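You operate a simulated robot arm through the tools that you are given. There is no shell and no other tool.

Carry out the task below with a simulated robot arm. There is one attempt and no reset: what you move stays moved.

JOB
Switch the ring off, stir the lentils and serve one dipper of them in the green bowl.
Fine: in that order; stir with the red-handled masher and stand it back; the dipper goes on the saucer; the pot stays on the ring. Set down upright: red-handled masher, dipper.
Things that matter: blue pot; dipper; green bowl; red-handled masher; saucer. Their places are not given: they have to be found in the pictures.

Only the result counts: the job must be done as asked and must still hold three seconds after the hand-in. Knocking over, shifting, dropping, spilling or breaking anything else fails it.

ROBOT AND FRAMES
A 7-joint arm with a three-finger gripper, fixed in place. Base frame: the origin is at the foot of the arm, x ahead of it, y to its left, z up. Readings come in m, rad, newtons and seconds.
Its first joint turns from -2.897 to 2.897 rad. Payload 2.69 kg.
Tool frame: the origin (TCP) lies between the finger pads and is the grasp point; the fingertips stand 0.03 m ahead of it; z points along the fingers, y is the line along which they close. The gripper opens to 0.128 m. The gripper's body begins 0.117 m behind the TCP.
Orientation is told as [roll, pitch, yaw] about the base's x, y, z axes, in that order, counted from this pose: with the fingers straight down and closing along the base's y, the tool's x points along the base's -x, its y along +y and its z along -z.

CONTROLS
- The arm moves only by the tool send_rows. Its argument "motion" is a list of rows, each a list of 7 numbers: the turn, a rotation vector about the tool's x, y, z in rad, then the shift along the tool's x, y, z in mm, then the opening, from 0 (shut) to 1 (fully open). In form: [[wx, wy, wz, x, y, z, gripper], ...]. A call has 1 to 20 rows; each row shifts and turns the commanded pose from where the row before left it, along the tool's axes as they then stand. A row lasts 0.2 s, in which the tool goes at most 0.05 m and 0.15 rad; a call with a longer step from one row to the next is refused whole, and so is a gripper value outside its range. A pose out of reach is approached as far as the arm can. The call stops where the force on the tool passes 40 N (or 10 N more than at its start, if that is more) or the arm is blocked; 0.2 s more then pass. Each finger halts on what it meets, pressing with about 28 N; the grip force reading is that of the motor and also rises with nothing between the fingers. The clock runs only during rows and for 0.2 s after the last one: add rows that do not move to give the fingers time. It gives the time, the measured TCP pose, the force on the tool (base axes), the opening and the grip force at its end, in the units of the frame above (readings bear some noise), with the torque about the TCP (base axes, N m) and any sound that the robot's microphone picked up.
- Cameras (640 x 400 px; columns grow to the right, rows downward): "scene" is fixed at [0.0483, -0.5001, 1.5929]; the picture's right is [0.62, -0.78, 0.00], its down [-0.35, -0.28, -0.89] and it looks along [0.70, 0.56, -0.45] (base axes); focal length 356 px, centre (320, 200). "wrist" rides on the gripper at [0.058, 0.054, -0.131] in the tool frame; the picture's right is [-0.68, 0.74, 0.00], its down [-0.62, -0.57, -0.55] and it looks along [-0.40, -0.37, 0.84] (tool axes); focal length 234 px, centre (320, 200).
- capture(camera): a new picture of that camera. It takes no simulated time.
- lift_body(by): slides the trunk up (or, below 0, down) by that many m; the arm rides with it, the base frame stays. It gives what a move gives, with no picture.
- measure_at(camera, pixels): there is no depth. For up to 12 entries [column, row, z] of the newest picture of that camera ("zoom" is the newest enlarged one), the place [x, y] in the base frame at which the ray of that pixel passes the height z, good to about 0.003 m. It takes no simulated time.
- close_up(camera, box): a new picture of the part [left, top, right, bottom] of that camera's present view, enlarged. It takes no simulated time.
- finish_job(): hands the job in; it is judged then, once.

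Open the gripper and draw the arm clear of the work before you hand the job in, unless the task says otherwise.

The tools are called by a JSON object that holds its "name" and its "arguments". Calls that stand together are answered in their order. send_rows: Moves the arm, as the interface text tells. Its arguments: {"type":"object","properties":{"motion":{"type":"array","items":{"type":"array","items":{"type":"number"}}}},"required":["motion"]} The other tools are called the same way: lift_body (by) slides the trunk up or down; capture (camera) takes a picture; measure_at (camera, pixels) gives the place at which the rays of pixels pass given heights; close_up (camera, box) takes an enlarged picture of a part of a camera's view; finish_job () hands the job in.

At the start:

```text
time: 0.0
ee_pos: [0.5629, -0.0506, 1.2435]
orientation: [0.0, 0.0, 0.0]
wrist_force: [-0.5, -0.2, -0.8]
torque: [-0.01, -0.03, 0.01]
finger_gap: 0.1279
grasp_force: 0.1
trunk travel left (down, up): [-0.15, 0.2]
```

scene: 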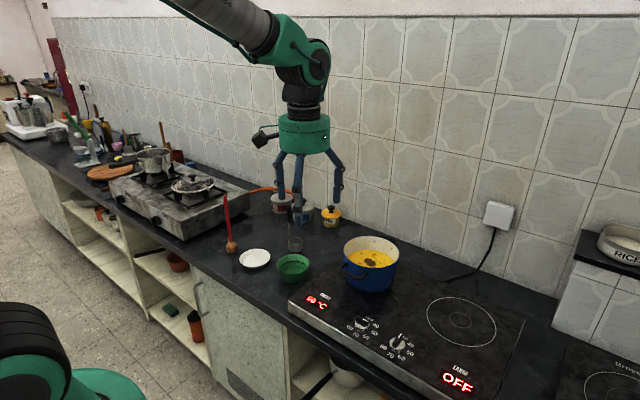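
wrist: 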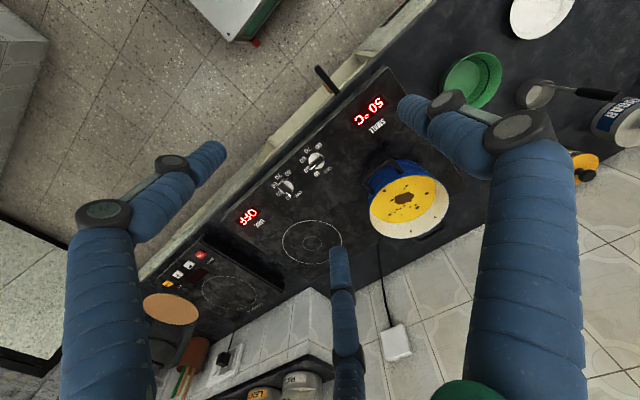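

I start by looking closer at the work area: the pot around (370,262), the dials around (360,320)-(398,345), the bowl (293,267), the saucer (255,258), the red-handled tool (230,225).

{"name": "close_up", "arguments": {"camera": "scene", "box": [200, 180, 360, 280]}}

{"name": "close_up", "arguments": {"camera": "scene", "box": [280, 220, 480, 345]}}

{"name": "close_up", "arguments": {"camera": "scene", "box": [280, 280, 480, 400]}}

{"name": "close_up", "arguments": {"camera": "wrist", "box": [400, 0, 640, 150]}}

{"name": "close_up", "arguments": {"camera": "wrist", "box": [220, 60, 460, 250]}}

```text
4.00 times, centred on (280, 230) of scene
```

zoom: 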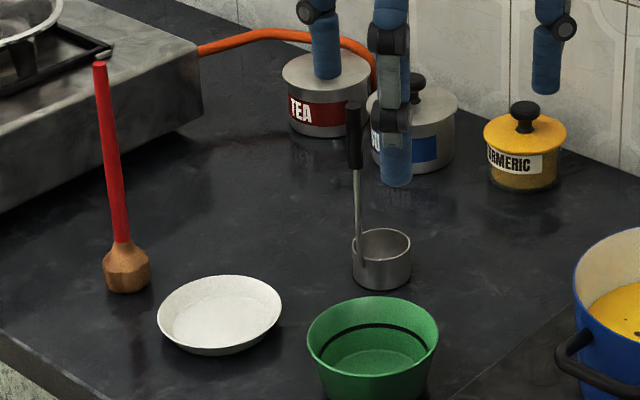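

```text
3.20 times, centred on (380, 282) of scene
```

zoom: 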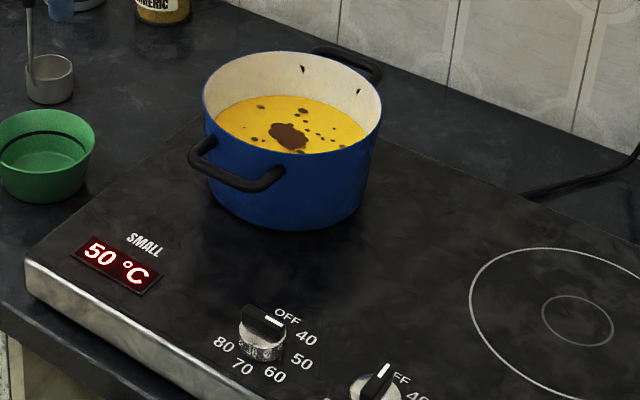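

```text
3.20 times, centred on (380, 340) of scene
```

zoom: 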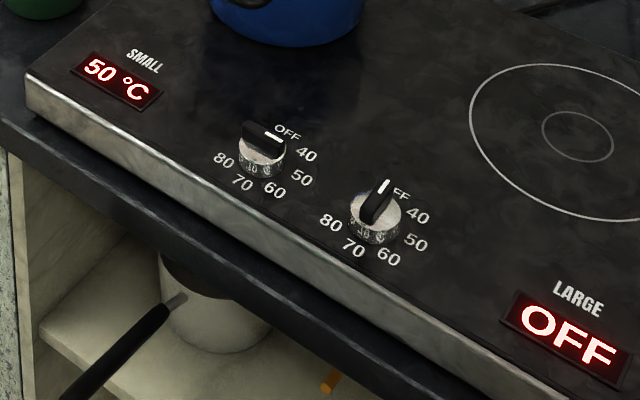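

```text
2.67 times, centred on (520, 75) of wrist
```

zoom: 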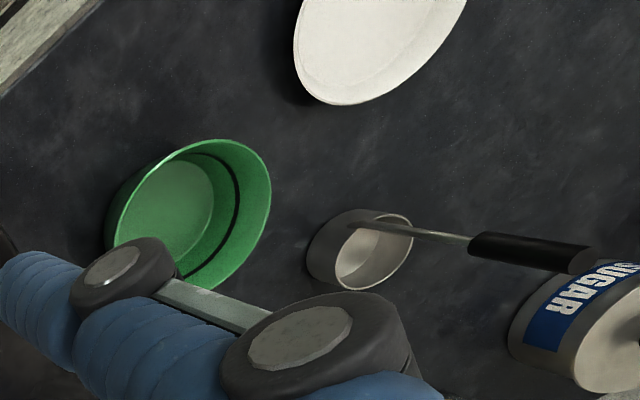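

```text
2.11 times, centred on (340, 155) of wrist
```

zoom: 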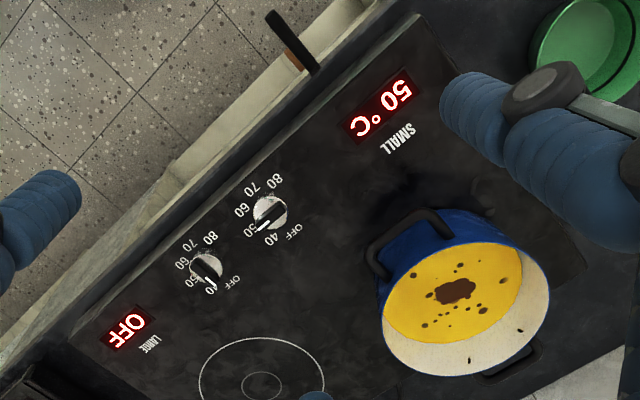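

The small ring under the blue pot shows 50 °C, with its knob at about scene (362,325). To find the heights I compare rays from both cameras at several z for the two displays and other points.

{"name": "measure_at", "arguments": {"camera": "scene", "pixels": [[316.5, 302.5, 0.7], [316.5, 302.5, 0.8], [316.5, 302.5, 0.9], [316.5, 302.5, 1.0], [458, 381, 0.8], [458, 381, 0.9], [458, 381, 1.0], [461, 321, 0.8], [461, 321, 0.9], [461, 321, 1.0]]}}

{"name": "measure_at", "arguments": {"camera": "wrist", "pixels": [[368.5, 110, 0.7], [368.5, 110, 0.8], [368.5, 110, 0.9], [368.5, 110, 1.0], [248.3, 216.8, 0.8], [248.3, 216.8, 0.9], [248.3, 216.8, 1.0], [312, 243, 0.8], [312, 243, 0.9], [312, 243, 1.0]]}}

```text
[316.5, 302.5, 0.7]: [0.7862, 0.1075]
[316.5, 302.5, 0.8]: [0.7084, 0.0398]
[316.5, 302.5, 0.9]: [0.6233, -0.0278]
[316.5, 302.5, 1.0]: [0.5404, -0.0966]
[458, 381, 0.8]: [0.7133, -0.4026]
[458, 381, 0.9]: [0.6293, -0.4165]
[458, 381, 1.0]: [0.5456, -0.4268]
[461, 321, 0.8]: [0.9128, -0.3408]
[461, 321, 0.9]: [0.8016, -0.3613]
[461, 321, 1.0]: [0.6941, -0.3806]
```

```text
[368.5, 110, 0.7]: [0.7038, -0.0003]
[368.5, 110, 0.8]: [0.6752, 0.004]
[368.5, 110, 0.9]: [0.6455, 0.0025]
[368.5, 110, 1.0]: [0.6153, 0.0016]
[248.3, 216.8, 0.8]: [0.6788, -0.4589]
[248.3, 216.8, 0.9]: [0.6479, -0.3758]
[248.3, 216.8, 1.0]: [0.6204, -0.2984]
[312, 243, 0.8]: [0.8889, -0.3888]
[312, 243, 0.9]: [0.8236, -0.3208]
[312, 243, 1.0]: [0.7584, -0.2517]
```

The displays' rays agree at z ≈ 0.857 for the hob top. Next I triangulate the counter height using the bowl, saucer and dipper cup, which both cameras see.

{"name": "measure_at", "arguments": {"camera": "scene", "pixels": [[293, 278, 0.8], [293, 278, 0.83], [293, 278, 0.86], [295.5, 241, 0.83], [295.5, 241, 0.86], [295.5, 241, 0.89], [255, 257, 0.83], [255, 257, 0.86], [231.5, 251, 0.83], [225, 196, 1.0], [225, 196, 1.05], [288.7, 206, 1.0]]}}

{"name": "measure_at", "arguments": {"camera": "wrist", "pixels": [[462, 80.6, 0.8], [462, 80.6, 0.83], [462, 80.6, 0.86], [540, 94, 0.83], [540, 94, 0.86], [540, 94, 0.89], [542, 10, 0.83], [542, 10, 0.86], [618, 97, 0.95], [618, 97, 1.0], [618, 97, 1.05]]}}

```text
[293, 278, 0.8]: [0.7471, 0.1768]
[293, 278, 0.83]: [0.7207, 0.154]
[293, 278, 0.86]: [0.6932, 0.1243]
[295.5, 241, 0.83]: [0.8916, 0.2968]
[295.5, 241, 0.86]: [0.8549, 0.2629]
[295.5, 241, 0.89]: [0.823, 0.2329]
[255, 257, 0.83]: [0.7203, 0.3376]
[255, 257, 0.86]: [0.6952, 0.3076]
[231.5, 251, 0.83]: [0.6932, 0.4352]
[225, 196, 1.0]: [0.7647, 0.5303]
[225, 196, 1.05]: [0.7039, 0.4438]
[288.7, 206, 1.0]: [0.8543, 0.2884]
```

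```text
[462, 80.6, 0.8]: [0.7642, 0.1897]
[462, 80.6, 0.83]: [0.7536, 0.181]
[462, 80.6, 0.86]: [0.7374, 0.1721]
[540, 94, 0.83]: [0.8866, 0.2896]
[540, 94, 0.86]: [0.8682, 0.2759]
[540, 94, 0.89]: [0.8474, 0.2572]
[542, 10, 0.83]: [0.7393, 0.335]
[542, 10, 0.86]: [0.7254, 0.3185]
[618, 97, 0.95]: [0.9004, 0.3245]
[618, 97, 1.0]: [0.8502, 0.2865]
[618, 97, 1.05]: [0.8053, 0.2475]
```

The dipper's handle top triangulates cleanly to about (0.852, 0.287, 1.00). I lower the hand 0.15 m for a closer wrist view of the knob and displays.

{"name": "send_rows", "arguments": {"motion": [[0, 0, 0, 0, 0, 40, 1], [0, 0, 0, 0, 0, 40, 1], [0, 0, 0, 0, 0, 40, 1], [0, 0, 0, 0, 0, 30, 1], [0, 0, 0, 0, 0, 0, 1]]}}

{"name": "capture", "arguments": {"camera": "wrist"}}

{"name": "capture", "arguments": {"camera": "scene"}}

```text
time: 1.2
ee_pos: [0.5627, -0.0519, 1.0926]
orientation: [0.001, -0.001, 0.002]
wrist_force: [0.0, -0.1, 0.0]
torque: [0.01, 0.06, -0.01]
finger_gap: 0.1282
grasp_force: 0.0
trunk travel left (down, up): [-0.15, 0.2]
```

```text
taken
```

wrist: 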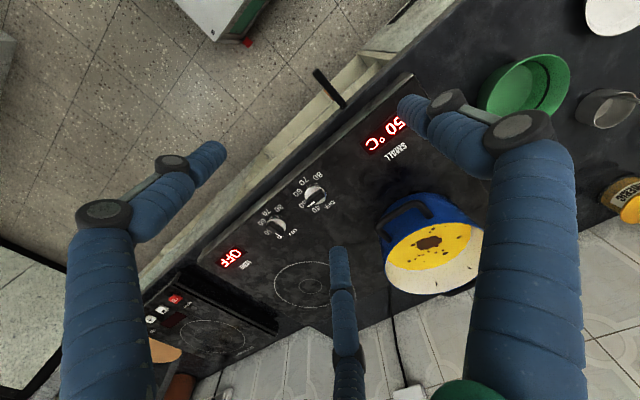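

```text
taken
```

scene: 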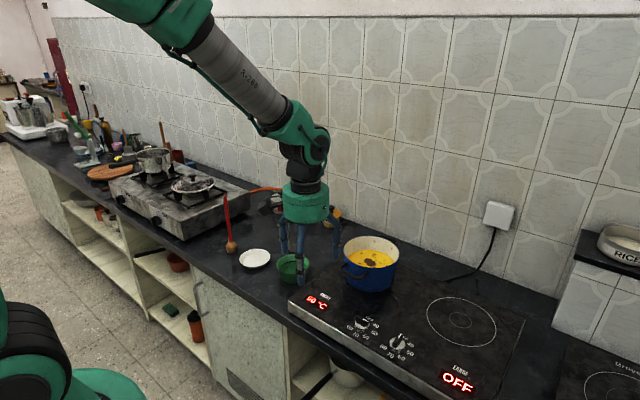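

The knob for the small ring is now near the wrist image centre at (315,195). I zoom in on it and on the items to the right.

{"name": "close_up", "arguments": {"camera": "wrist", "box": [240, 110, 432, 230]}}

{"name": "close_up", "arguments": {"camera": "wrist", "box": [460, 0, 640, 112]}}

{"name": "close_up", "arguments": {"camera": "scene", "box": [330, 300, 426, 360]}}

```text
3.33 times, centred on (336, 170) of wrist
```

zoom: 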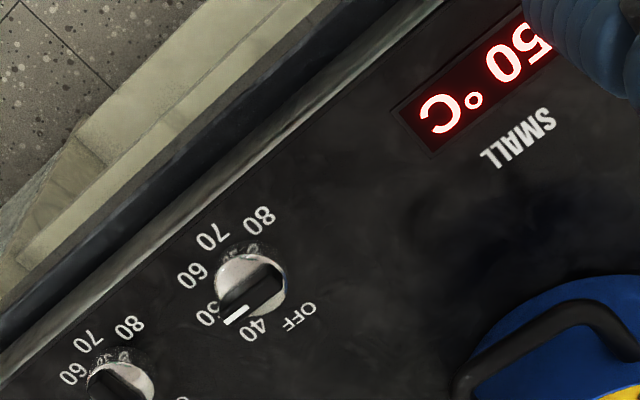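

```text
3.56 times, centred on (550, 56) of wrist
```

zoom: 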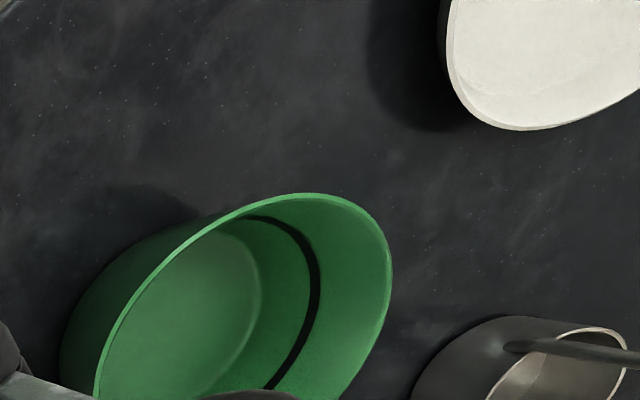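

```text
6.67 times, centred on (378, 330) of scene
```

zoom: 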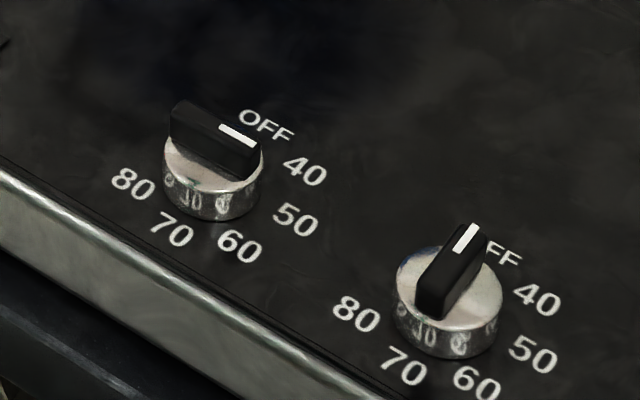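

From these pictures the knob's disc centre is at scene (361.8,324.8) / wrist (315,196), with the bar pointing along −y (to 50). I triangulate it and the printed labels.

{"name": "measure_at", "arguments": {"camera": "wrist", "pixels": [[315, 196, 0.857], [315, 196, 0.87], [315, 196, 0.88], [315, 196, 0.89], [316.5, 197.6, 0.89], [316.5, 197.6, 0.9], [309, 203, 0.9], [330, 205, 0.857], [319, 175, 0.857]]}}

{"name": "measure_at", "arguments": {"camera": "scene", "pixels": [[361.8, 324.8, 0.857], [361.8, 324.8, 0.87], [361.8, 324.8, 0.88], [361.8, 324.8, 0.89], [362.25, 319, 0.89], [362.25, 319, 0.9], [365.5, 320.5, 0.9], [370, 319, 0.857], [350, 327.5, 0.857]]}}

```text
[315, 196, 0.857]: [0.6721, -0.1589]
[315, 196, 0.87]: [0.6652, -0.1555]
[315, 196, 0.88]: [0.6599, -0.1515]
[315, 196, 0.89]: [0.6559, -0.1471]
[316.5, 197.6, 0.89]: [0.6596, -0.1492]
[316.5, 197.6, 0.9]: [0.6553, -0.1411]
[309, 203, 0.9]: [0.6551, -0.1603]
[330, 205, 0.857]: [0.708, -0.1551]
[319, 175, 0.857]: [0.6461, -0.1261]
```

```text
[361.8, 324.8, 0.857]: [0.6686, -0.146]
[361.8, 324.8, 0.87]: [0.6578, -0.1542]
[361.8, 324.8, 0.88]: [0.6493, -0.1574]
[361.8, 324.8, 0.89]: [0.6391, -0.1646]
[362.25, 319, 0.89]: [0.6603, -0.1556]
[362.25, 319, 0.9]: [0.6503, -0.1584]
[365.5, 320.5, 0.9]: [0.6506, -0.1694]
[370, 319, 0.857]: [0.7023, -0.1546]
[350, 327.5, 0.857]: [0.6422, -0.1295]
```

The knob's axis comes out at about (0.661, −0.153), with the bar top near z = 0.893; "OFF" is printed on the +x side, so the knob needs +90° about base z. I move above it at the present height and turn the hand to yaw −90°, so the fingers close across the bar.

{"name": "send_rows", "arguments": {"motion": [[0, 0, 0, -24.5, -25.3, 0, 1], [0, 0, 0, -24.5, -25.3, 0, 1], [0, 0, 0, -24.5, -25.3, 0, 1], [0, 0, 0, -24.5, -25.3, 0, 1], [0, 0, 0.1428, 0, 0, 0, 1], [0, 0, 0.1428, 0, 0, 0, 1], [0, 0, 0.1428, 0, 0, 0, 1], [0, 0, 0.1428, 0, 0, 0, 1], [0, 0, 0.1428, 0, 0, 0, 1], [0, 0, 0.1428, 0, 0, 0, 1], [0, 0, 0.1428, 0, 0, 0, 1], [0, 0, 0.1428, 0, 0, 0, 1], [0, 0, 0.1428, 0, 0, 0, 1], [0, 0, 0.1428, 0, 0, 0, 1], [0, 0, 0.1428, 0, 0, 0, 1], [0, 0, 0, 0, 0, 0, 1]]}}

{"name": "capture", "arguments": {"camera": "wrist"}}

{"name": "capture", "arguments": {"camera": "scene"}}

```text
time: 4.6
ee_pos: [0.6596, -0.152, 1.0941]
orientation: [-0.001, 0.001, -1.572]
wrist_force: [0.5, 0.1, 0.0]
torque: [0.01, 0.0, -0.01]
finger_gap: 0.1281
grasp_force: 0.0
trunk travel left (down, up): [-0.15, 0.2]
```

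```text
taken
```

wrist: 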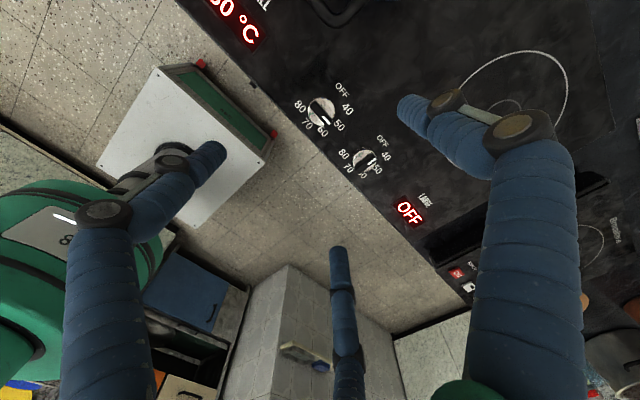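

```text
taken
```

scene: 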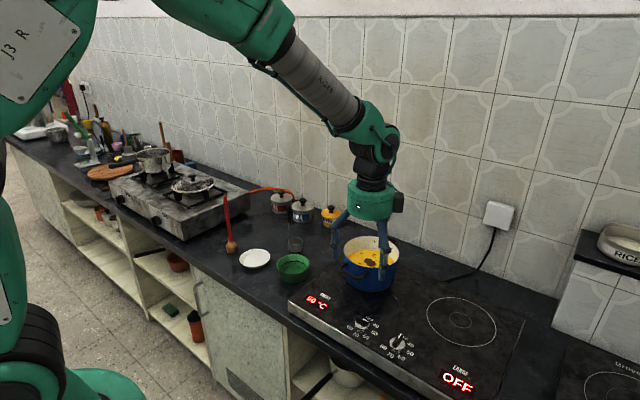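

The wrist view now shows the small-ring knob at (322,112) from the other side; I zoom in for another measurement.

{"name": "close_up", "arguments": {"camera": "wrist", "box": [272, 70, 400, 190]}}

{"name": "measure_at", "arguments": {"camera": "wrist", "pixels": [[320, 112, 0.87], [320, 112, 0.88], [320, 112, 0.89]]}}

```text
3.33 times, centred on (336, 130) of wrist
```

zoom: 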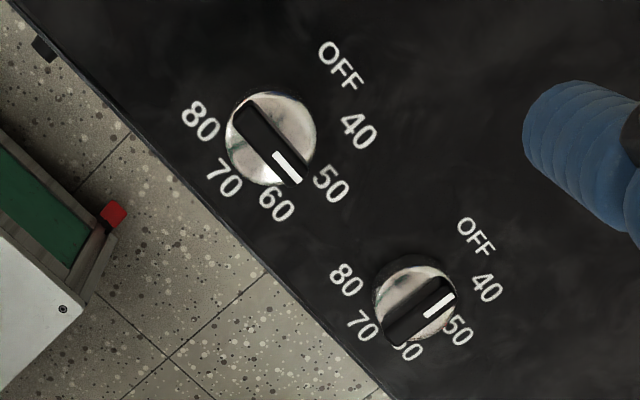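

```text
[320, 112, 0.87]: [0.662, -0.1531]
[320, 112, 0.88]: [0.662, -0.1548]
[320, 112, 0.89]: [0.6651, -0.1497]
```

The knob centre measures (0.662, −0.153) again, matching the hand's position within 2 mm. I correct by that, part-close the fingers and descend to TCP z ≈ 0.908, so the tips straddle the bar just above the disc.

{"name": "send_rows", "arguments": {"motion": [[0, 0, 0, -1, 2.5, 0, 0.45], [0, 0, 0, 0, 0, 40, 0.45], [0, 0, 0, 0, 0, 40, 0.45], [0, 0, 0, 0, 0, 40, 0.45], [0, 0, 0, 0, 0, 40, 0.45], [0, 0, 0, 0, 0, 15, 0.45], [0, 0, 0, 0, 0, 11, 0.45], [0, 0, 0, 0, 0, 0, 0.45]]}}

{"name": "capture", "arguments": {"camera": "wrist"}}

{"name": "close_up", "arguments": {"camera": "scene", "box": [290, 230, 450, 340]}}

```text
time: 6.4
ee_pos: [0.6639, -0.1543, 0.9066]
orientation: [-0.001, 0.0, -1.57]
wrist_force: [0.2, -0.6, -0.2]
torque: [-0.01, 0.0, -0.02]
finger_gap: 0.0575
grasp_force: 0.0
trunk travel left (down, up): [-0.15, 0.2]
```

```text
taken
```

wrist: 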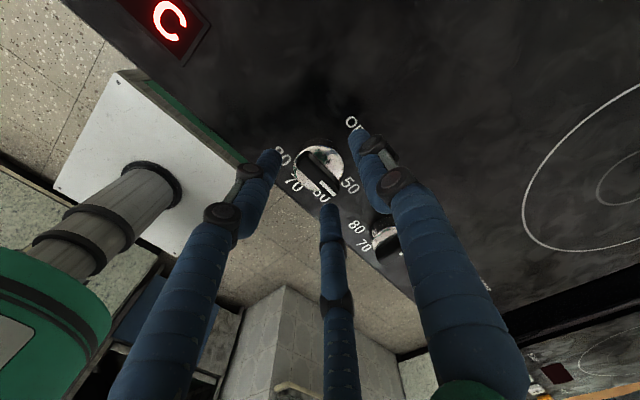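

```text
3.64 times, centred on (370, 285) of scene
```

zoom: 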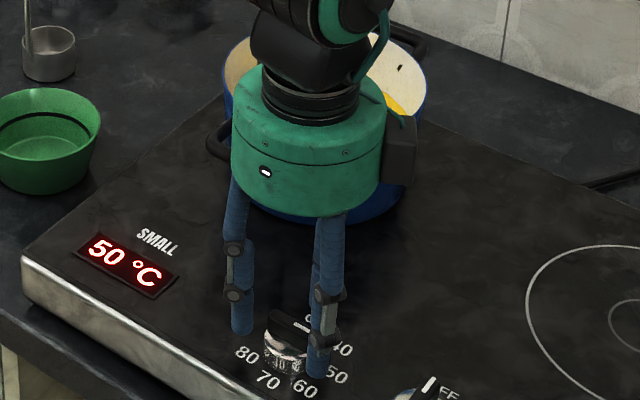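

The fingers straddle the bar (wrist view: knob at (318,168) between the tips at (275,155), (355,140) and (328,210)). I close on it.

{"name": "send_rows", "arguments": {"motion": [[0, 0, 0, 0, 0, 0, 0.2], [0, 0, 0, 0, 0, 0, 0.0], [0, 0, 0, 0, 0, 0, 0.0], [0, 0, 0, 0, 0, 0, 0.0]]}}

{"name": "capture", "arguments": {"camera": "wrist"}}

```text
time: 7.4
ee_pos: [0.6613, -0.1523, 0.9058]
orientation: [-0.002, 0.0, -1.572]
wrist_force: [-11.7, 22.2, -1.8]
torque: [0.72, 0.37, 0.0]
finger_gap: 0.0332
grasp_force: 28.0
trunk travel left (down, up): [-0.15, 0.2]
```

```text
taken
```

wrist: 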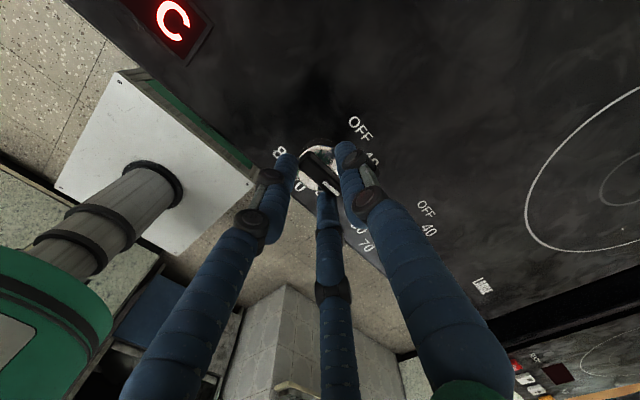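

The fingers stopped at 33 mm with side loads of about (−12, 22) N, so they touch more than the thin bar. I look closely before turning anything.

{"name": "close_up", "arguments": {"camera": "wrist", "box": [260, 100, 388, 220]}}

{"name": "close_up", "arguments": {"camera": "scene", "box": [330, 290, 410, 340]}}

```text
3.33 times, centred on (324, 160) of wrist
```

zoom: 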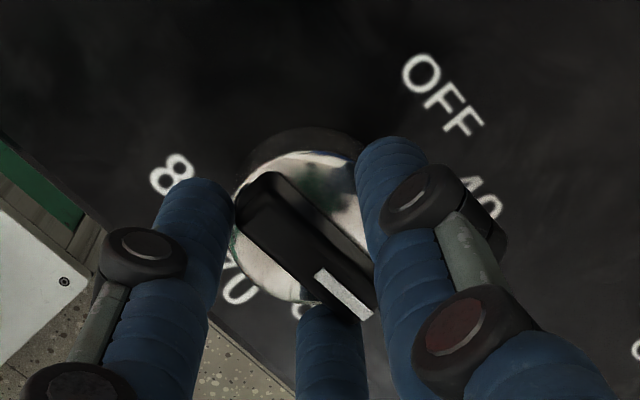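

```text
8.00 times, centred on (370, 315) of scene
```

zoom: 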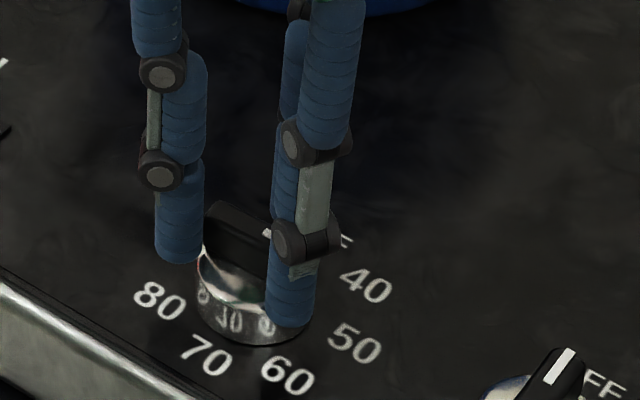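

The picture and the load direction show three fingers spaced around the knob, with one pressing on the bar's +y end. I ease the opening to about 43 mm so the tips straddle the bar loosely, then turn the hand +45° about base z to push the pointer round, and check.

{"name": "send_rows", "arguments": {"motion": [[0, 0, 0, 0, 0, 0, 0.33], [0, 0, 0, 1.0, 0, 0, 0.33], [0, 0, -0.131, 0, 0, 0, 0.33], [0, 0, -0.131, 0, 0, 0, 0.33], [0, 0, -0.131, 0, 0, 0, 0.33], [0, 0, -0.131, 0, 0, 0, 0.33], [0, 0, -0.131, 0, 0, 0, 0.33], [0, 0, -0.131, 0, 0, 0, 0.33]]}}

{"name": "capture", "arguments": {"camera": "wrist"}}

{"name": "close_up", "arguments": {"camera": "scene", "box": [290, 280, 418, 360]}}

```text
time: 9.2
ee_pos: [0.6637, -0.1528, 0.9076]
orientation: [0.001, -0.002, -0.782]
wrist_force: [0.8, 1.4, 0.1]
torque: [0.04, -0.01, 0.02]
finger_gap: 0.0423
grasp_force: 0.0
trunk travel left (down, up): [-0.15, 0.2]
```

```text
taken
```

wrist: 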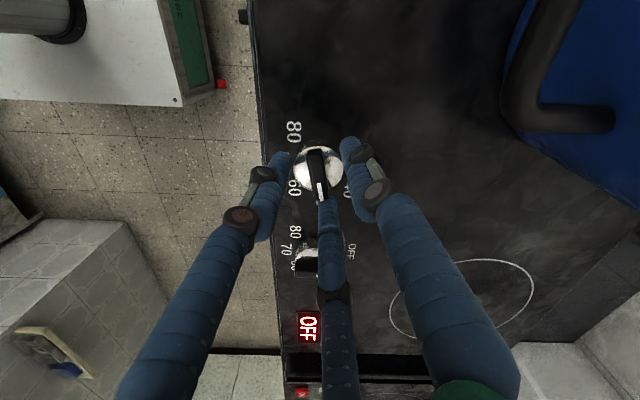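

```text
5.00 times, centred on (354, 320) of scene
```

zoom: 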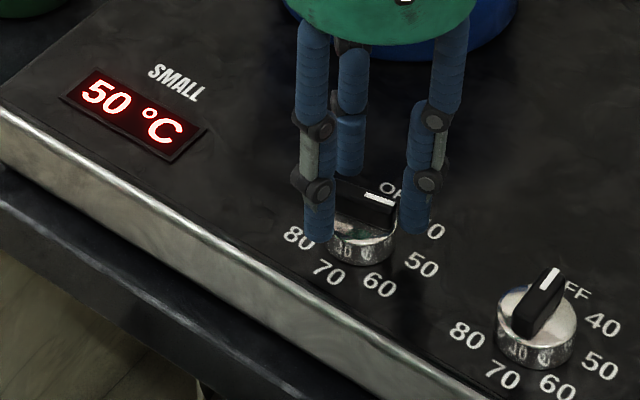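

The bar did not move (display still 50 °C; it slipped between the wide-set tips). I go back to yaw −90°, re-centre about 2 mm toward (−x,+y), go 15 mm lower so the tips surround the disc, and close on it.

{"name": "send_rows", "arguments": {"motion": [[0, 0, 0.131, 0, 0, 0, 0.42], [0, 0, 0.131, 0, 0, 0, 0.42], [0, 0, 0.131, 0, 0, 0, 0.42], [0, 0, 0.131, 0, 0, 0, 0.42], [0, 0, 0.131, 0, 0, 0, 0.42], [0, 0, 0.131, 0, 0, 0, 0.42], [0, 0, 0, 1.5, -1.5, 0, 0.42], [0, 0, 0, 0, 0, 8, 0.42], [0, 0, 0, 0, 0, 6, 0.42], [0, 0, 0, 0, 0, 0, 0.3], [0, 0, 0, 0, 0, 0, 0.2], [0, 0, 0, 0, 0, 0, 0.1], [0, 0, 0, 0, 0, 0, 0.0], [0, 0, 0, 0, 0, 0, 0.0]]}}

{"name": "capture", "arguments": {"camera": "wrist"}}

{"name": "close_up", "arguments": {"camera": "wrist", "box": [260, 100, 388, 220]}}

{"name": "close_up", "arguments": {"camera": "scene", "box": [330, 290, 410, 340]}}

```text
time: 12.3
ee_pos: [0.6632, -0.1532, 0.8933]
orientation: [0.003, 0.002, -1.57]
wrist_force: [0.1, -10.0, -4.8]
torque: [-1.28, -0.41, -0.02]
finger_gap: 0.0379
grasp_force: 44.9
trunk travel left (down, up): [-0.15, 0.2]
stopped in row 14: the force on the tool passed its limit at 41 N (the readings are from after the stop); the commanded pose is now the measured one
```

```text
taken
```

wrist: 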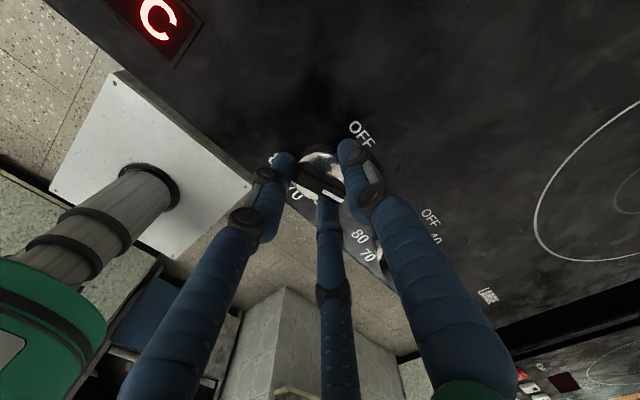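

```text
3.33 times, centred on (324, 160) of wrist
```

zoom: 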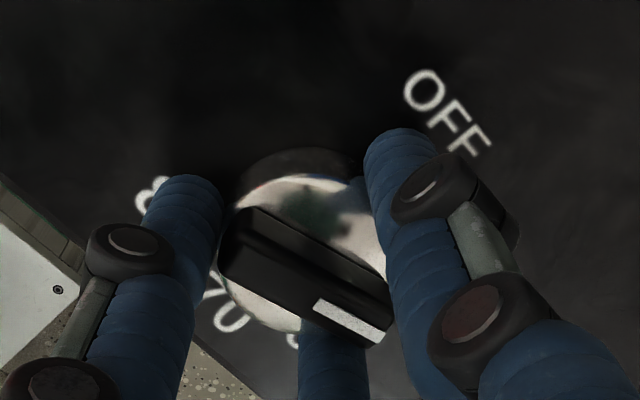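

```text
8.00 times, centred on (370, 315) of scene
```

zoom: 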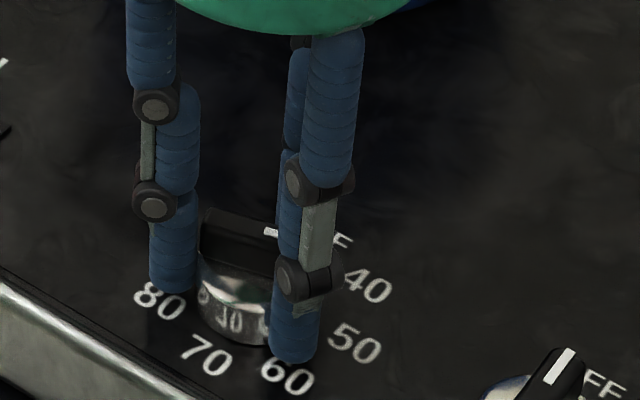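

The fingers now hold the disc at a 38 mm gap, and the bar has already turned slightly toward OFF. I turn the hand further by +0.5 rad about base z, keeping the grip, and check forces.

{"name": "send_rows", "arguments": {"motion": [[0, 0, -0.1, 0, 0, 0, 0.0], [0, 0, -0.1, 0, 0, 0, 0.0], [0, 0, -0.1, 0, 0, 0, 0.0], [0, 0, -0.1, 0, 0, 0, 0.0], [0, 0, -0.1, 0, 0, 0, 0.0]]}}

{"name": "capture", "arguments": {"camera": "wrist"}}

{"name": "close_up", "arguments": {"camera": "scene", "box": [290, 280, 418, 360]}}

```text
time: 13.6
ee_pos: [0.6614, -0.1527, 0.8921]
orientation: [0.001, 0.001, -1.07]
wrist_force: [0.5, -32.1, -15.2]
torque: [-0.99, -0.5, -0.02]
finger_gap: 0.038
grasp_force: 44.9
trunk travel left (down, up): [-0.15, 0.2]
```

```text
taken
```

wrist: 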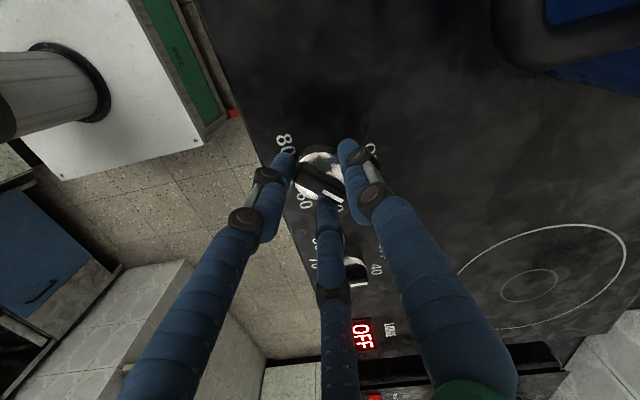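

```text
5.00 times, centred on (354, 320) of scene
```

zoom: 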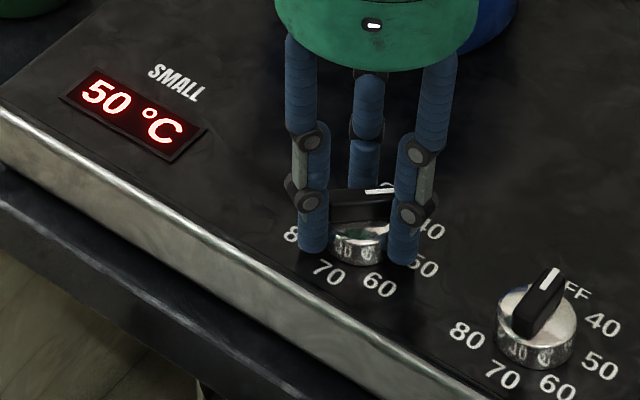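

The knob is turning with the hand (the bar now points between 40 and OFF in the scene zoom). I relieve the −y side load by about 3 mm and keep turning.

{"name": "send_rows", "arguments": {"motion": [[0, 0, 0, -1.3, -0.7, 0.7, 0.0], [0, 0, 0, -1.3, -0.7, 0.7, 0.0], [0, 0, 0, 0, 0, 0, 0.0]]}}

```text
time: 14.3
ee_pos: [0.6618, -0.1533, 0.8933]
orientation: [0.003, -0.002, -1.072]
wrist_force: [-1.4, 10.3, 11.3]
torque: [0.43, 0.48, 0.0]
finger_gap: 0.0381
grasp_force: 45.0
trunk travel left (down, up): [-0.15, 0.2]
```

The loads are now small (about 10 N). I continue turning by another 0.5 rad.

{"name": "send_rows", "arguments": {"motion": [[0, 0, -0.1, 0.3, 0.2, -0.4, 0.0], [0, 0, -0.1, 0, 0, 0, 0.0], [0, 0, -0.1, 0, 0, 0, 0.0], [0, 0, -0.1, 0, 0, 0, 0.0], [0, 0, -0.1, 0, 0, 0, 0.0]]}}

{"name": "capture", "arguments": {"camera": "wrist"}}

{"name": "close_up", "arguments": {"camera": "scene", "box": [290, 280, 418, 360]}}

```text
time: 15.6
ee_pos: [0.6616, -0.1539, 0.8931]
orientation: [0.0, -0.003, -0.569]
wrist_force: [4.9, 25.7, 8.9]
torque: [0.67, -0.53, 0.04]
finger_gap: 0.0381
grasp_force: 44.5
trunk travel left (down, up): [-0.15, 0.2]
```

```text
taken
```

wrist: 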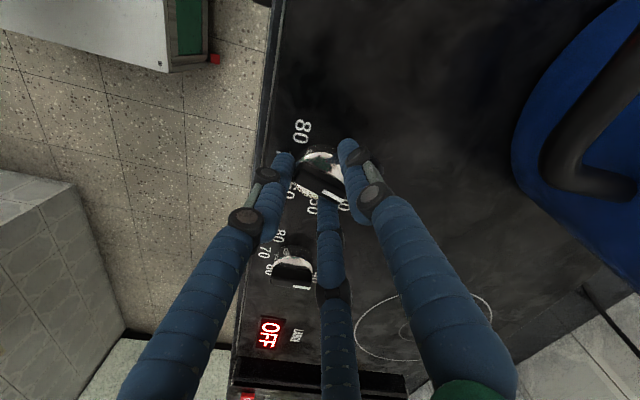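

```text
5.00 times, centred on (354, 320) of scene
```

zoom: 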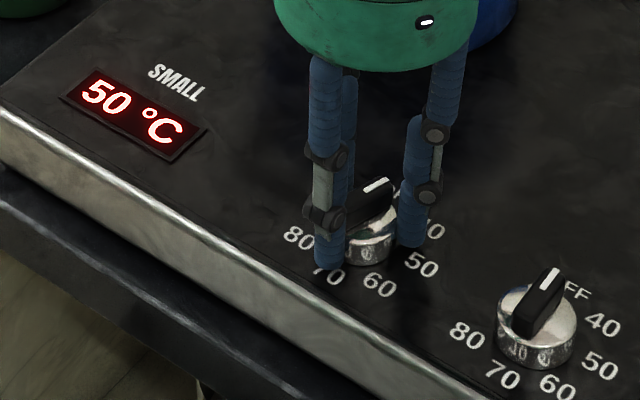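

The pointer now leans toward OFF but the display still says 50 °C. I relieve the +y load by about 1.2 mm and turn a further 0.3 rad.

{"name": "send_rows", "arguments": {"motion": [[0, 0, 0, 0.65, 1.0, -0.3, 0.0], [0, 0, -0.1, 0, 0, 0, 0.0], [0, 0, -0.1, 0, 0, 0, 0.0], [0, 0, -0.1, 0, 0, 0, 0.0]]}}

{"name": "capture", "arguments": {"camera": "wrist"}}

{"name": "close_up", "arguments": {"camera": "scene", "box": [290, 280, 418, 360]}}

{"name": "close_up", "arguments": {"camera": "wrist", "box": [250, 100, 378, 220]}}

```text
time: 16.6
ee_pos: [0.6617, -0.1526, 0.8928]
orientation: [0.0, -0.001, -0.269]
wrist_force: [2.0, 3.3, 6.6]
torque: [-0.26, -0.38, -0.27]
finger_gap: 0.0383
grasp_force: 45.1
trunk travel left (down, up): [-0.15, 0.2]
```

```text
taken
```

wrist: 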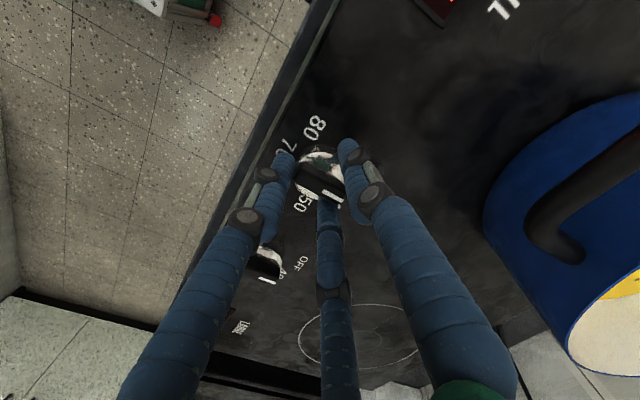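

```text
5.00 times, centred on (354, 320) of scene
```

zoom: 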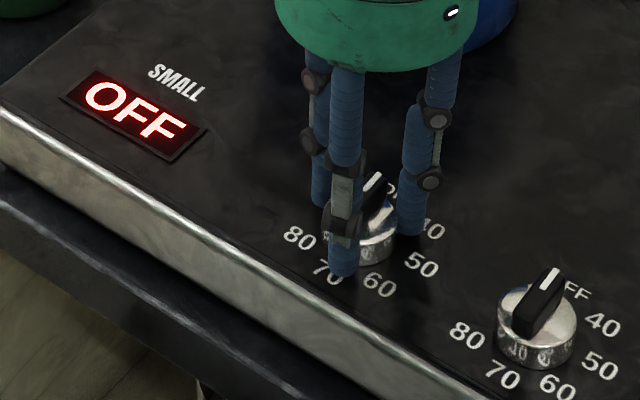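

```text
3.33 times, centred on (314, 160) of wrist
```

zoom: 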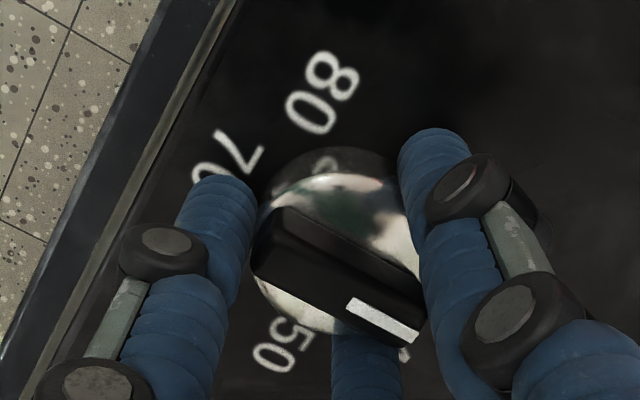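

The display now reads OFF, and the small resisting torque suggests the knob's stop. I release, rise clear, and check both displays.

{"name": "send_rows", "arguments": {"motion": [[0, 0, 0, 0, 0, 0, 0.2], [0, 0, 0, 0, 0, 0, 0.45], [0, 0, 0, 0, 0, 0, 0.5], [0, 0, 0, 0, 0, -20, 0.5], [0, 0, 0, 0, 0, -40, 0.5], [0, 0, 0, 0, 0, -45, 0.5], [0, 0, 0, 0, 0, -45, 0.5], [0, 0, 0, 0, 0, -45, 1], [0, 0, 0, 0, 0, -45, 1], [0, 0, 0, 0, 0, 0, 1]]}}

{"name": "close_up", "arguments": {"camera": "scene", "box": [290, 240, 482, 390]}}

```text
time: 18.8
ee_pos: [0.6614, -0.1534, 1.1341]
orientation: [-0.001, -0.002, -0.27]
wrist_force: [-0.4, -1.2, 0.0]
torque: [-0.02, -0.02, -0.01]
finger_gap: 0.1282
grasp_force: 0.1
trunk travel left (down, up): [-0.15, 0.2]
```

```text
2.67 times, centred on (386, 315) of scene
```

zoom: 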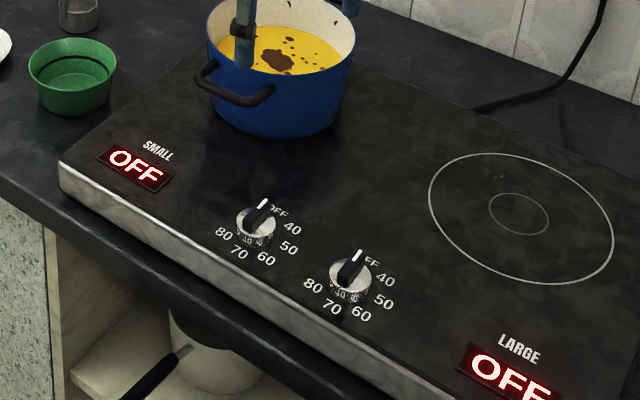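

Both displays read OFF and the two pointers are parallel. Now I rise, turn back to yaw 0 and move left to view the masher, dipper, saucer and bowl with the wrist camera.

{"name": "send_rows", "arguments": {"motion": [[0, 0, -0.135, 0, 0, -45, 1], [0, 0, -0.135, 0, 0, -45, 1], [0, 0, 0, 7, 47, 0, 1], [0, 0, 0, 7, 47, 0, 1], [0, 0, 0, 7, 47, 0, 1], [0, 0, 0, 7, 47, 0, 1], [0, 0, 0, 7, 47, 0, 1], [0, 0, 0, 7, 47, 0, 1], [0, 0, 0, 7, 47, 0, 1], [0, 0, 0, 7, 47, 0, 1], [0, 0, 0, 7, 47, 0, 1], [0, 0, 0, 7, 47, 0, 1], [0, 0, 0, 7, 47, 0, 1], [0, 0, 0, 7, 47, 0, 1], [0, 0, 0, 7, 47, 0, 1], [0, 0, 0, 0, 0, 0, 1]]}}

{"name": "capture", "arguments": {"camera": "wrist"}}

{"name": "capture", "arguments": {"camera": "scene"}}

```text
time: 22.1
ee_pos: [0.571, 0.4597, 1.2218]
orientation: [-0.002, -0.001, -0.001]
wrist_force: [-0.5, 0.9, -0.4]
torque: [-0.1, 0.01, -0.02]
finger_gap: 0.128
grasp_force: 0.1
trunk travel left (down, up): [-0.15, 0.2]
```

```text
taken
```

wrist: 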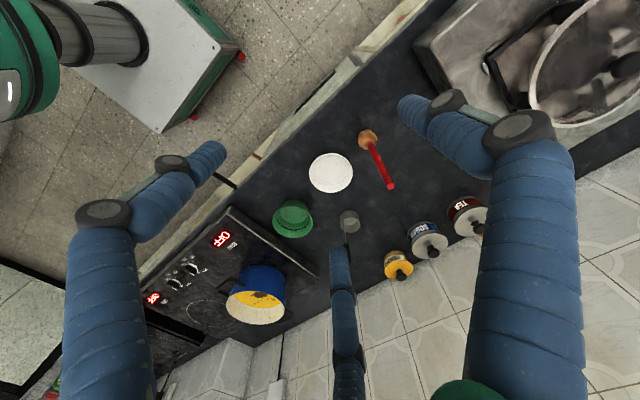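

```text
taken
```

scene: 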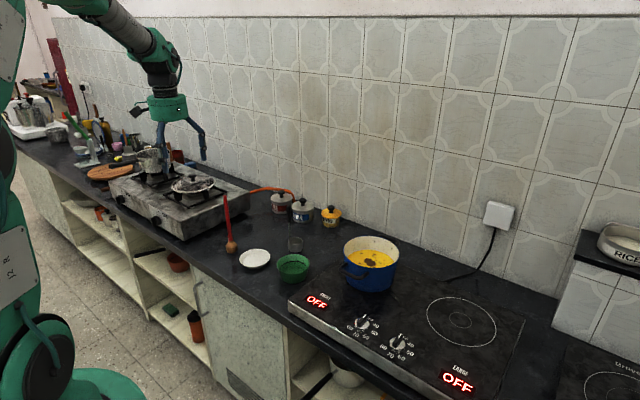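

Both views are now unobstructed. I zoom in on the tableware and pot in each camera for accurate triangulation.

{"name": "close_up", "arguments": {"camera": "wrist", "box": [260, 110, 420, 210]}}

{"name": "close_up", "arguments": {"camera": "wrist", "box": [200, 190, 360, 340]}}

{"name": "close_up", "arguments": {"camera": "scene", "box": [200, 180, 360, 280]}}

{"name": "close_up", "arguments": {"camera": "scene", "box": [260, 200, 420, 300]}}

```text
4.00 times, centred on (340, 160) of wrist
```

zoom: 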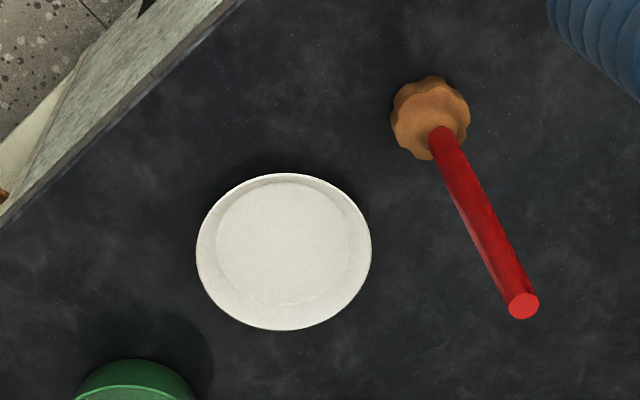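

```text
2.67 times, centred on (280, 265) of wrist
```

zoom: 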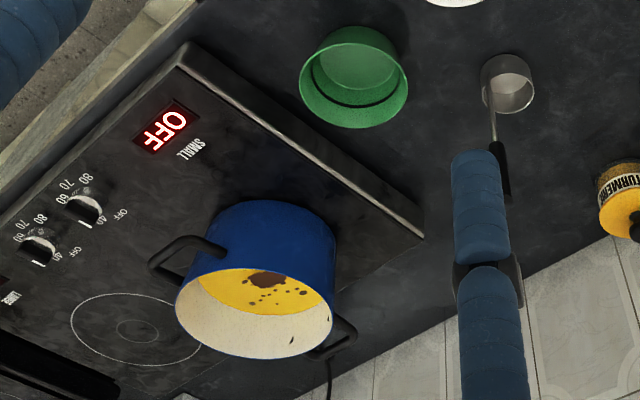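

```text
4.00 times, centred on (280, 230) of scene
```

zoom: 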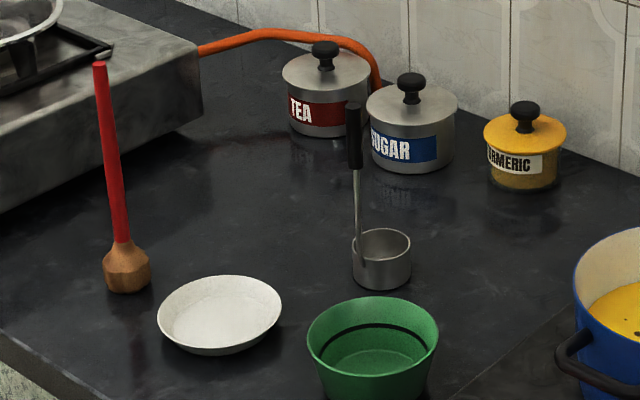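

```text
4.00 times, centred on (340, 250) of scene
```

zoom: 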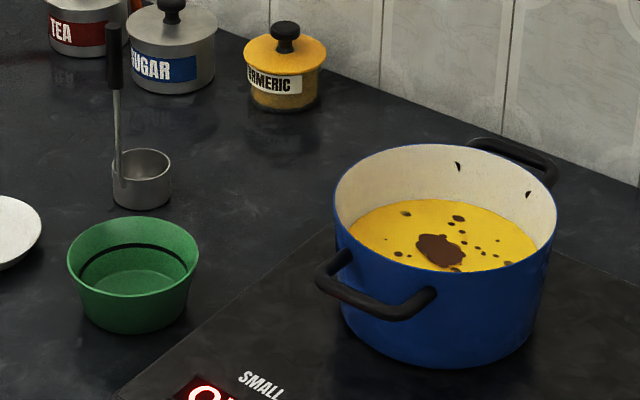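

I now triangulate the masher top, saucer rim, dipper cup rim, bowl rim and pot rim from both cameras at trial heights.

{"name": "measure_at", "arguments": {"camera": "wrist", "pixels": [[391, 186.5, 1.02], [391, 186.5, 1.06], [370.75, 145, 0.86], [370.75, 145, 0.9], [330.75, 173, 0.82], [330.75, 173, 0.85], [292.75, 220, 0.86], [292.75, 220, 0.9], [350.5, 221, 0.85], [350.5, 221, 0.88], [255.6, 307, 0.96], [255.6, 307, 1.0]]}}

{"name": "measure_at", "arguments": {"camera": "scene", "pixels": [[224.75, 196.25, 1.02], [224.75, 196.25, 1.06], [230.5, 240.5, 0.86], [230.5, 240.5, 0.9], [254.9, 257.75, 0.82], [254.9, 257.75, 0.85], [293.25, 263.9, 0.86], [293.25, 263.9, 0.9], [295.25, 241.5, 0.85], [295.25, 241.5, 0.88], [371.25, 252.25, 0.96], [371.25, 252.25, 1.0]]}}

```text
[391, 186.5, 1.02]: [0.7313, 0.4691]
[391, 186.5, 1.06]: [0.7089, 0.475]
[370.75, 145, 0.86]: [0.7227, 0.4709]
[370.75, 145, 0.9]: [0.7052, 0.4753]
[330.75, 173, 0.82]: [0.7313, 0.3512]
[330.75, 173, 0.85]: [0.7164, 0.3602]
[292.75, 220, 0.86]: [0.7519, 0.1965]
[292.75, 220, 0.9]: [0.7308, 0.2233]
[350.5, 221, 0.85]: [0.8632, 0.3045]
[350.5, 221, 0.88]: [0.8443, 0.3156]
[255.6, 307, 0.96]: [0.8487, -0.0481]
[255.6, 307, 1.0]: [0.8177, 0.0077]
```

```text
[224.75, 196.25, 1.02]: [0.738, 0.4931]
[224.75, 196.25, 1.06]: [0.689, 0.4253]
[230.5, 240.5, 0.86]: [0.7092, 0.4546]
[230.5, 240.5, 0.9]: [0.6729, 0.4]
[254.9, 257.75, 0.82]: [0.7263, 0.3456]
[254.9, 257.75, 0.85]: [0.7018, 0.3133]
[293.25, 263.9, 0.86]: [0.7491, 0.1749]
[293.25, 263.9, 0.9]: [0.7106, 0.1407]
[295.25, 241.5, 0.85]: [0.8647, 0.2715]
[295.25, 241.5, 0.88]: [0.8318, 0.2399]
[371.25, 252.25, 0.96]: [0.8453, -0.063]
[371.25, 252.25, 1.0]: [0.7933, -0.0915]
```

Results: masher top ≈ (0.724, 0.472, 1.032), saucer rim ≈ (0.733, 0.350, 0.815), bowl rim ≈ (0.760, 0.187, 0.847), pot rim ≈ (0.854, −0.058, 0.953). I now look for the lentil level, the counter height and the dipper's handle.

{"name": "measure_at", "arguments": {"camera": "scene", "pixels": [[367.5, 249.75, 0.9], [367.5, 249.75, 0.92], [367.5, 249.75, 0.94], [371, 235.75, 0.953], [231.75, 253, 0.79], [231.75, 253, 0.8], [288.5, 205.75, 1.0], [289, 222, 0.95], [290.5, 245.5, 0.83], [381, 236.5, 0.953], [367.5, 268, 0.9], [367.5, 268, 0.953]]}}

{"name": "measure_at", "arguments": {"camera": "wrist", "pixels": [[367.5, 139, 0.79], [367.5, 139, 0.8], [367.5, 139, 0.82], [347.5, 262, 1.0], [343.7, 225.6, 0.83], [345, 244, 0.95]]}}

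```text
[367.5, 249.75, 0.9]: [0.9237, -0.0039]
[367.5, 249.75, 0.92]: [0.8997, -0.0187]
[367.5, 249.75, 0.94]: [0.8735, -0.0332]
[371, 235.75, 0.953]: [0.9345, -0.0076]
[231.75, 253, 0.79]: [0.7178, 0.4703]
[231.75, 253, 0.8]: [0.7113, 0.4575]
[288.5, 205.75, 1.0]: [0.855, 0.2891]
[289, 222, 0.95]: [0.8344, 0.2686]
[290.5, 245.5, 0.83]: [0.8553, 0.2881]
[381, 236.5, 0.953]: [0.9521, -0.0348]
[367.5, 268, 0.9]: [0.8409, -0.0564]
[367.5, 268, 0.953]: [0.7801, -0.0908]
```

```text
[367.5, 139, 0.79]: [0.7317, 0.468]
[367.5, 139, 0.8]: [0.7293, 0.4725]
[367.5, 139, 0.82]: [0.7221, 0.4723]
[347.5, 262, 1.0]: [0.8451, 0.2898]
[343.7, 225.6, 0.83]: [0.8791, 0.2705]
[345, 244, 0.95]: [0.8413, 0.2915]
```

The lentil surface works out near z ≈ 0.905, the counter near 0.795, and the dipper handle stands vertical at about (0.855, 0.288). First the masher: I move over its handle at (0.725, 0.471), staying high, and check alignment; I also measure the stove's near corner.

{"name": "measure_at", "arguments": {"camera": "scene", "pixels": [[250, 197, 0.9], [250, 197, 0.93], [251, 212, 0.8], [251, 212, 0.85], [200, 233, 0.8], [200, 233, 0.85]]}}

{"name": "send_rows", "arguments": {"motion": [[0, 0, 0, -38.5, 3, 0, 0.6], [0, 0, 0, -38.5, 3, 0, 0.6], [0, 0, 0, -38.5, 3, 0, 0.6], [0, 0, 0, -38.5, 2, 0, 0.6], [0, 0, 0, 0, 0, 0, 0.6]]}}

{"name": "capture", "arguments": {"camera": "wrist"}}

{"name": "close_up", "arguments": {"camera": "scene", "box": [160, 100, 320, 260]}}

```text
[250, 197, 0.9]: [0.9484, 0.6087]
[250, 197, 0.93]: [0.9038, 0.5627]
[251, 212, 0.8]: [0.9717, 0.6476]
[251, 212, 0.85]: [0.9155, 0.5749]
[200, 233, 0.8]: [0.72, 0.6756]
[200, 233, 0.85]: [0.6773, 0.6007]
```

```text
time: 23.4
ee_pos: [0.7264, 0.4686, 1.2215]
orientation: [-0.002, 0.0, -0.002]
wrist_force: [0.8, -0.3, -1.0]
torque: [0.03, 0.09, -0.03]
finger_gap: 0.0769
grasp_force: 0.0
trunk travel left (down, up): [-0.15, 0.2]
```

```text
taken
```

wrist: 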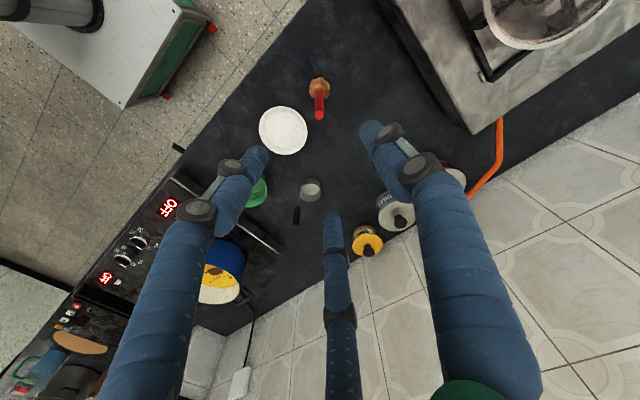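

```text
2.50 times, centred on (240, 180) of scene
```

zoom: 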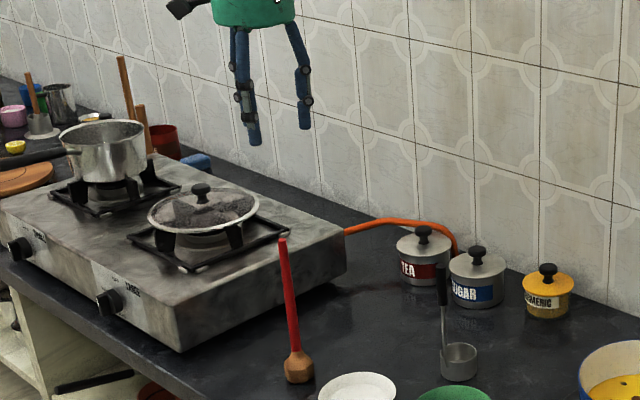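

The masher handle lies on column 320, right in line with the tool axis. I verify its top with a zoom and a measurement at z = 1.032.

{"name": "close_up", "arguments": {"camera": "wrist", "box": [280, 60, 360, 140]}}

{"name": "measure_at", "arguments": {"camera": "wrist", "pixels": [[319.5, 114, 1.032], [319.5, 116, 1.032], [319.5, 118, 1.032], [319, 95, 0.85]]}}

```text
5.00 times, centred on (320, 100) of wrist
```

zoom: 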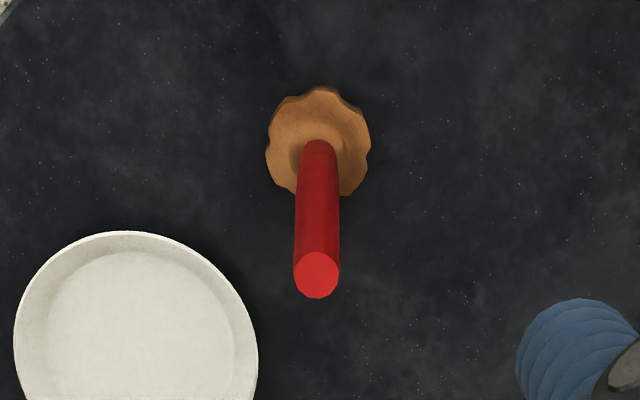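

```text
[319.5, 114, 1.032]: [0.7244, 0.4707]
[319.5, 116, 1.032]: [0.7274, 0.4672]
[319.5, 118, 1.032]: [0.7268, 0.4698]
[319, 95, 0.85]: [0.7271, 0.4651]
```

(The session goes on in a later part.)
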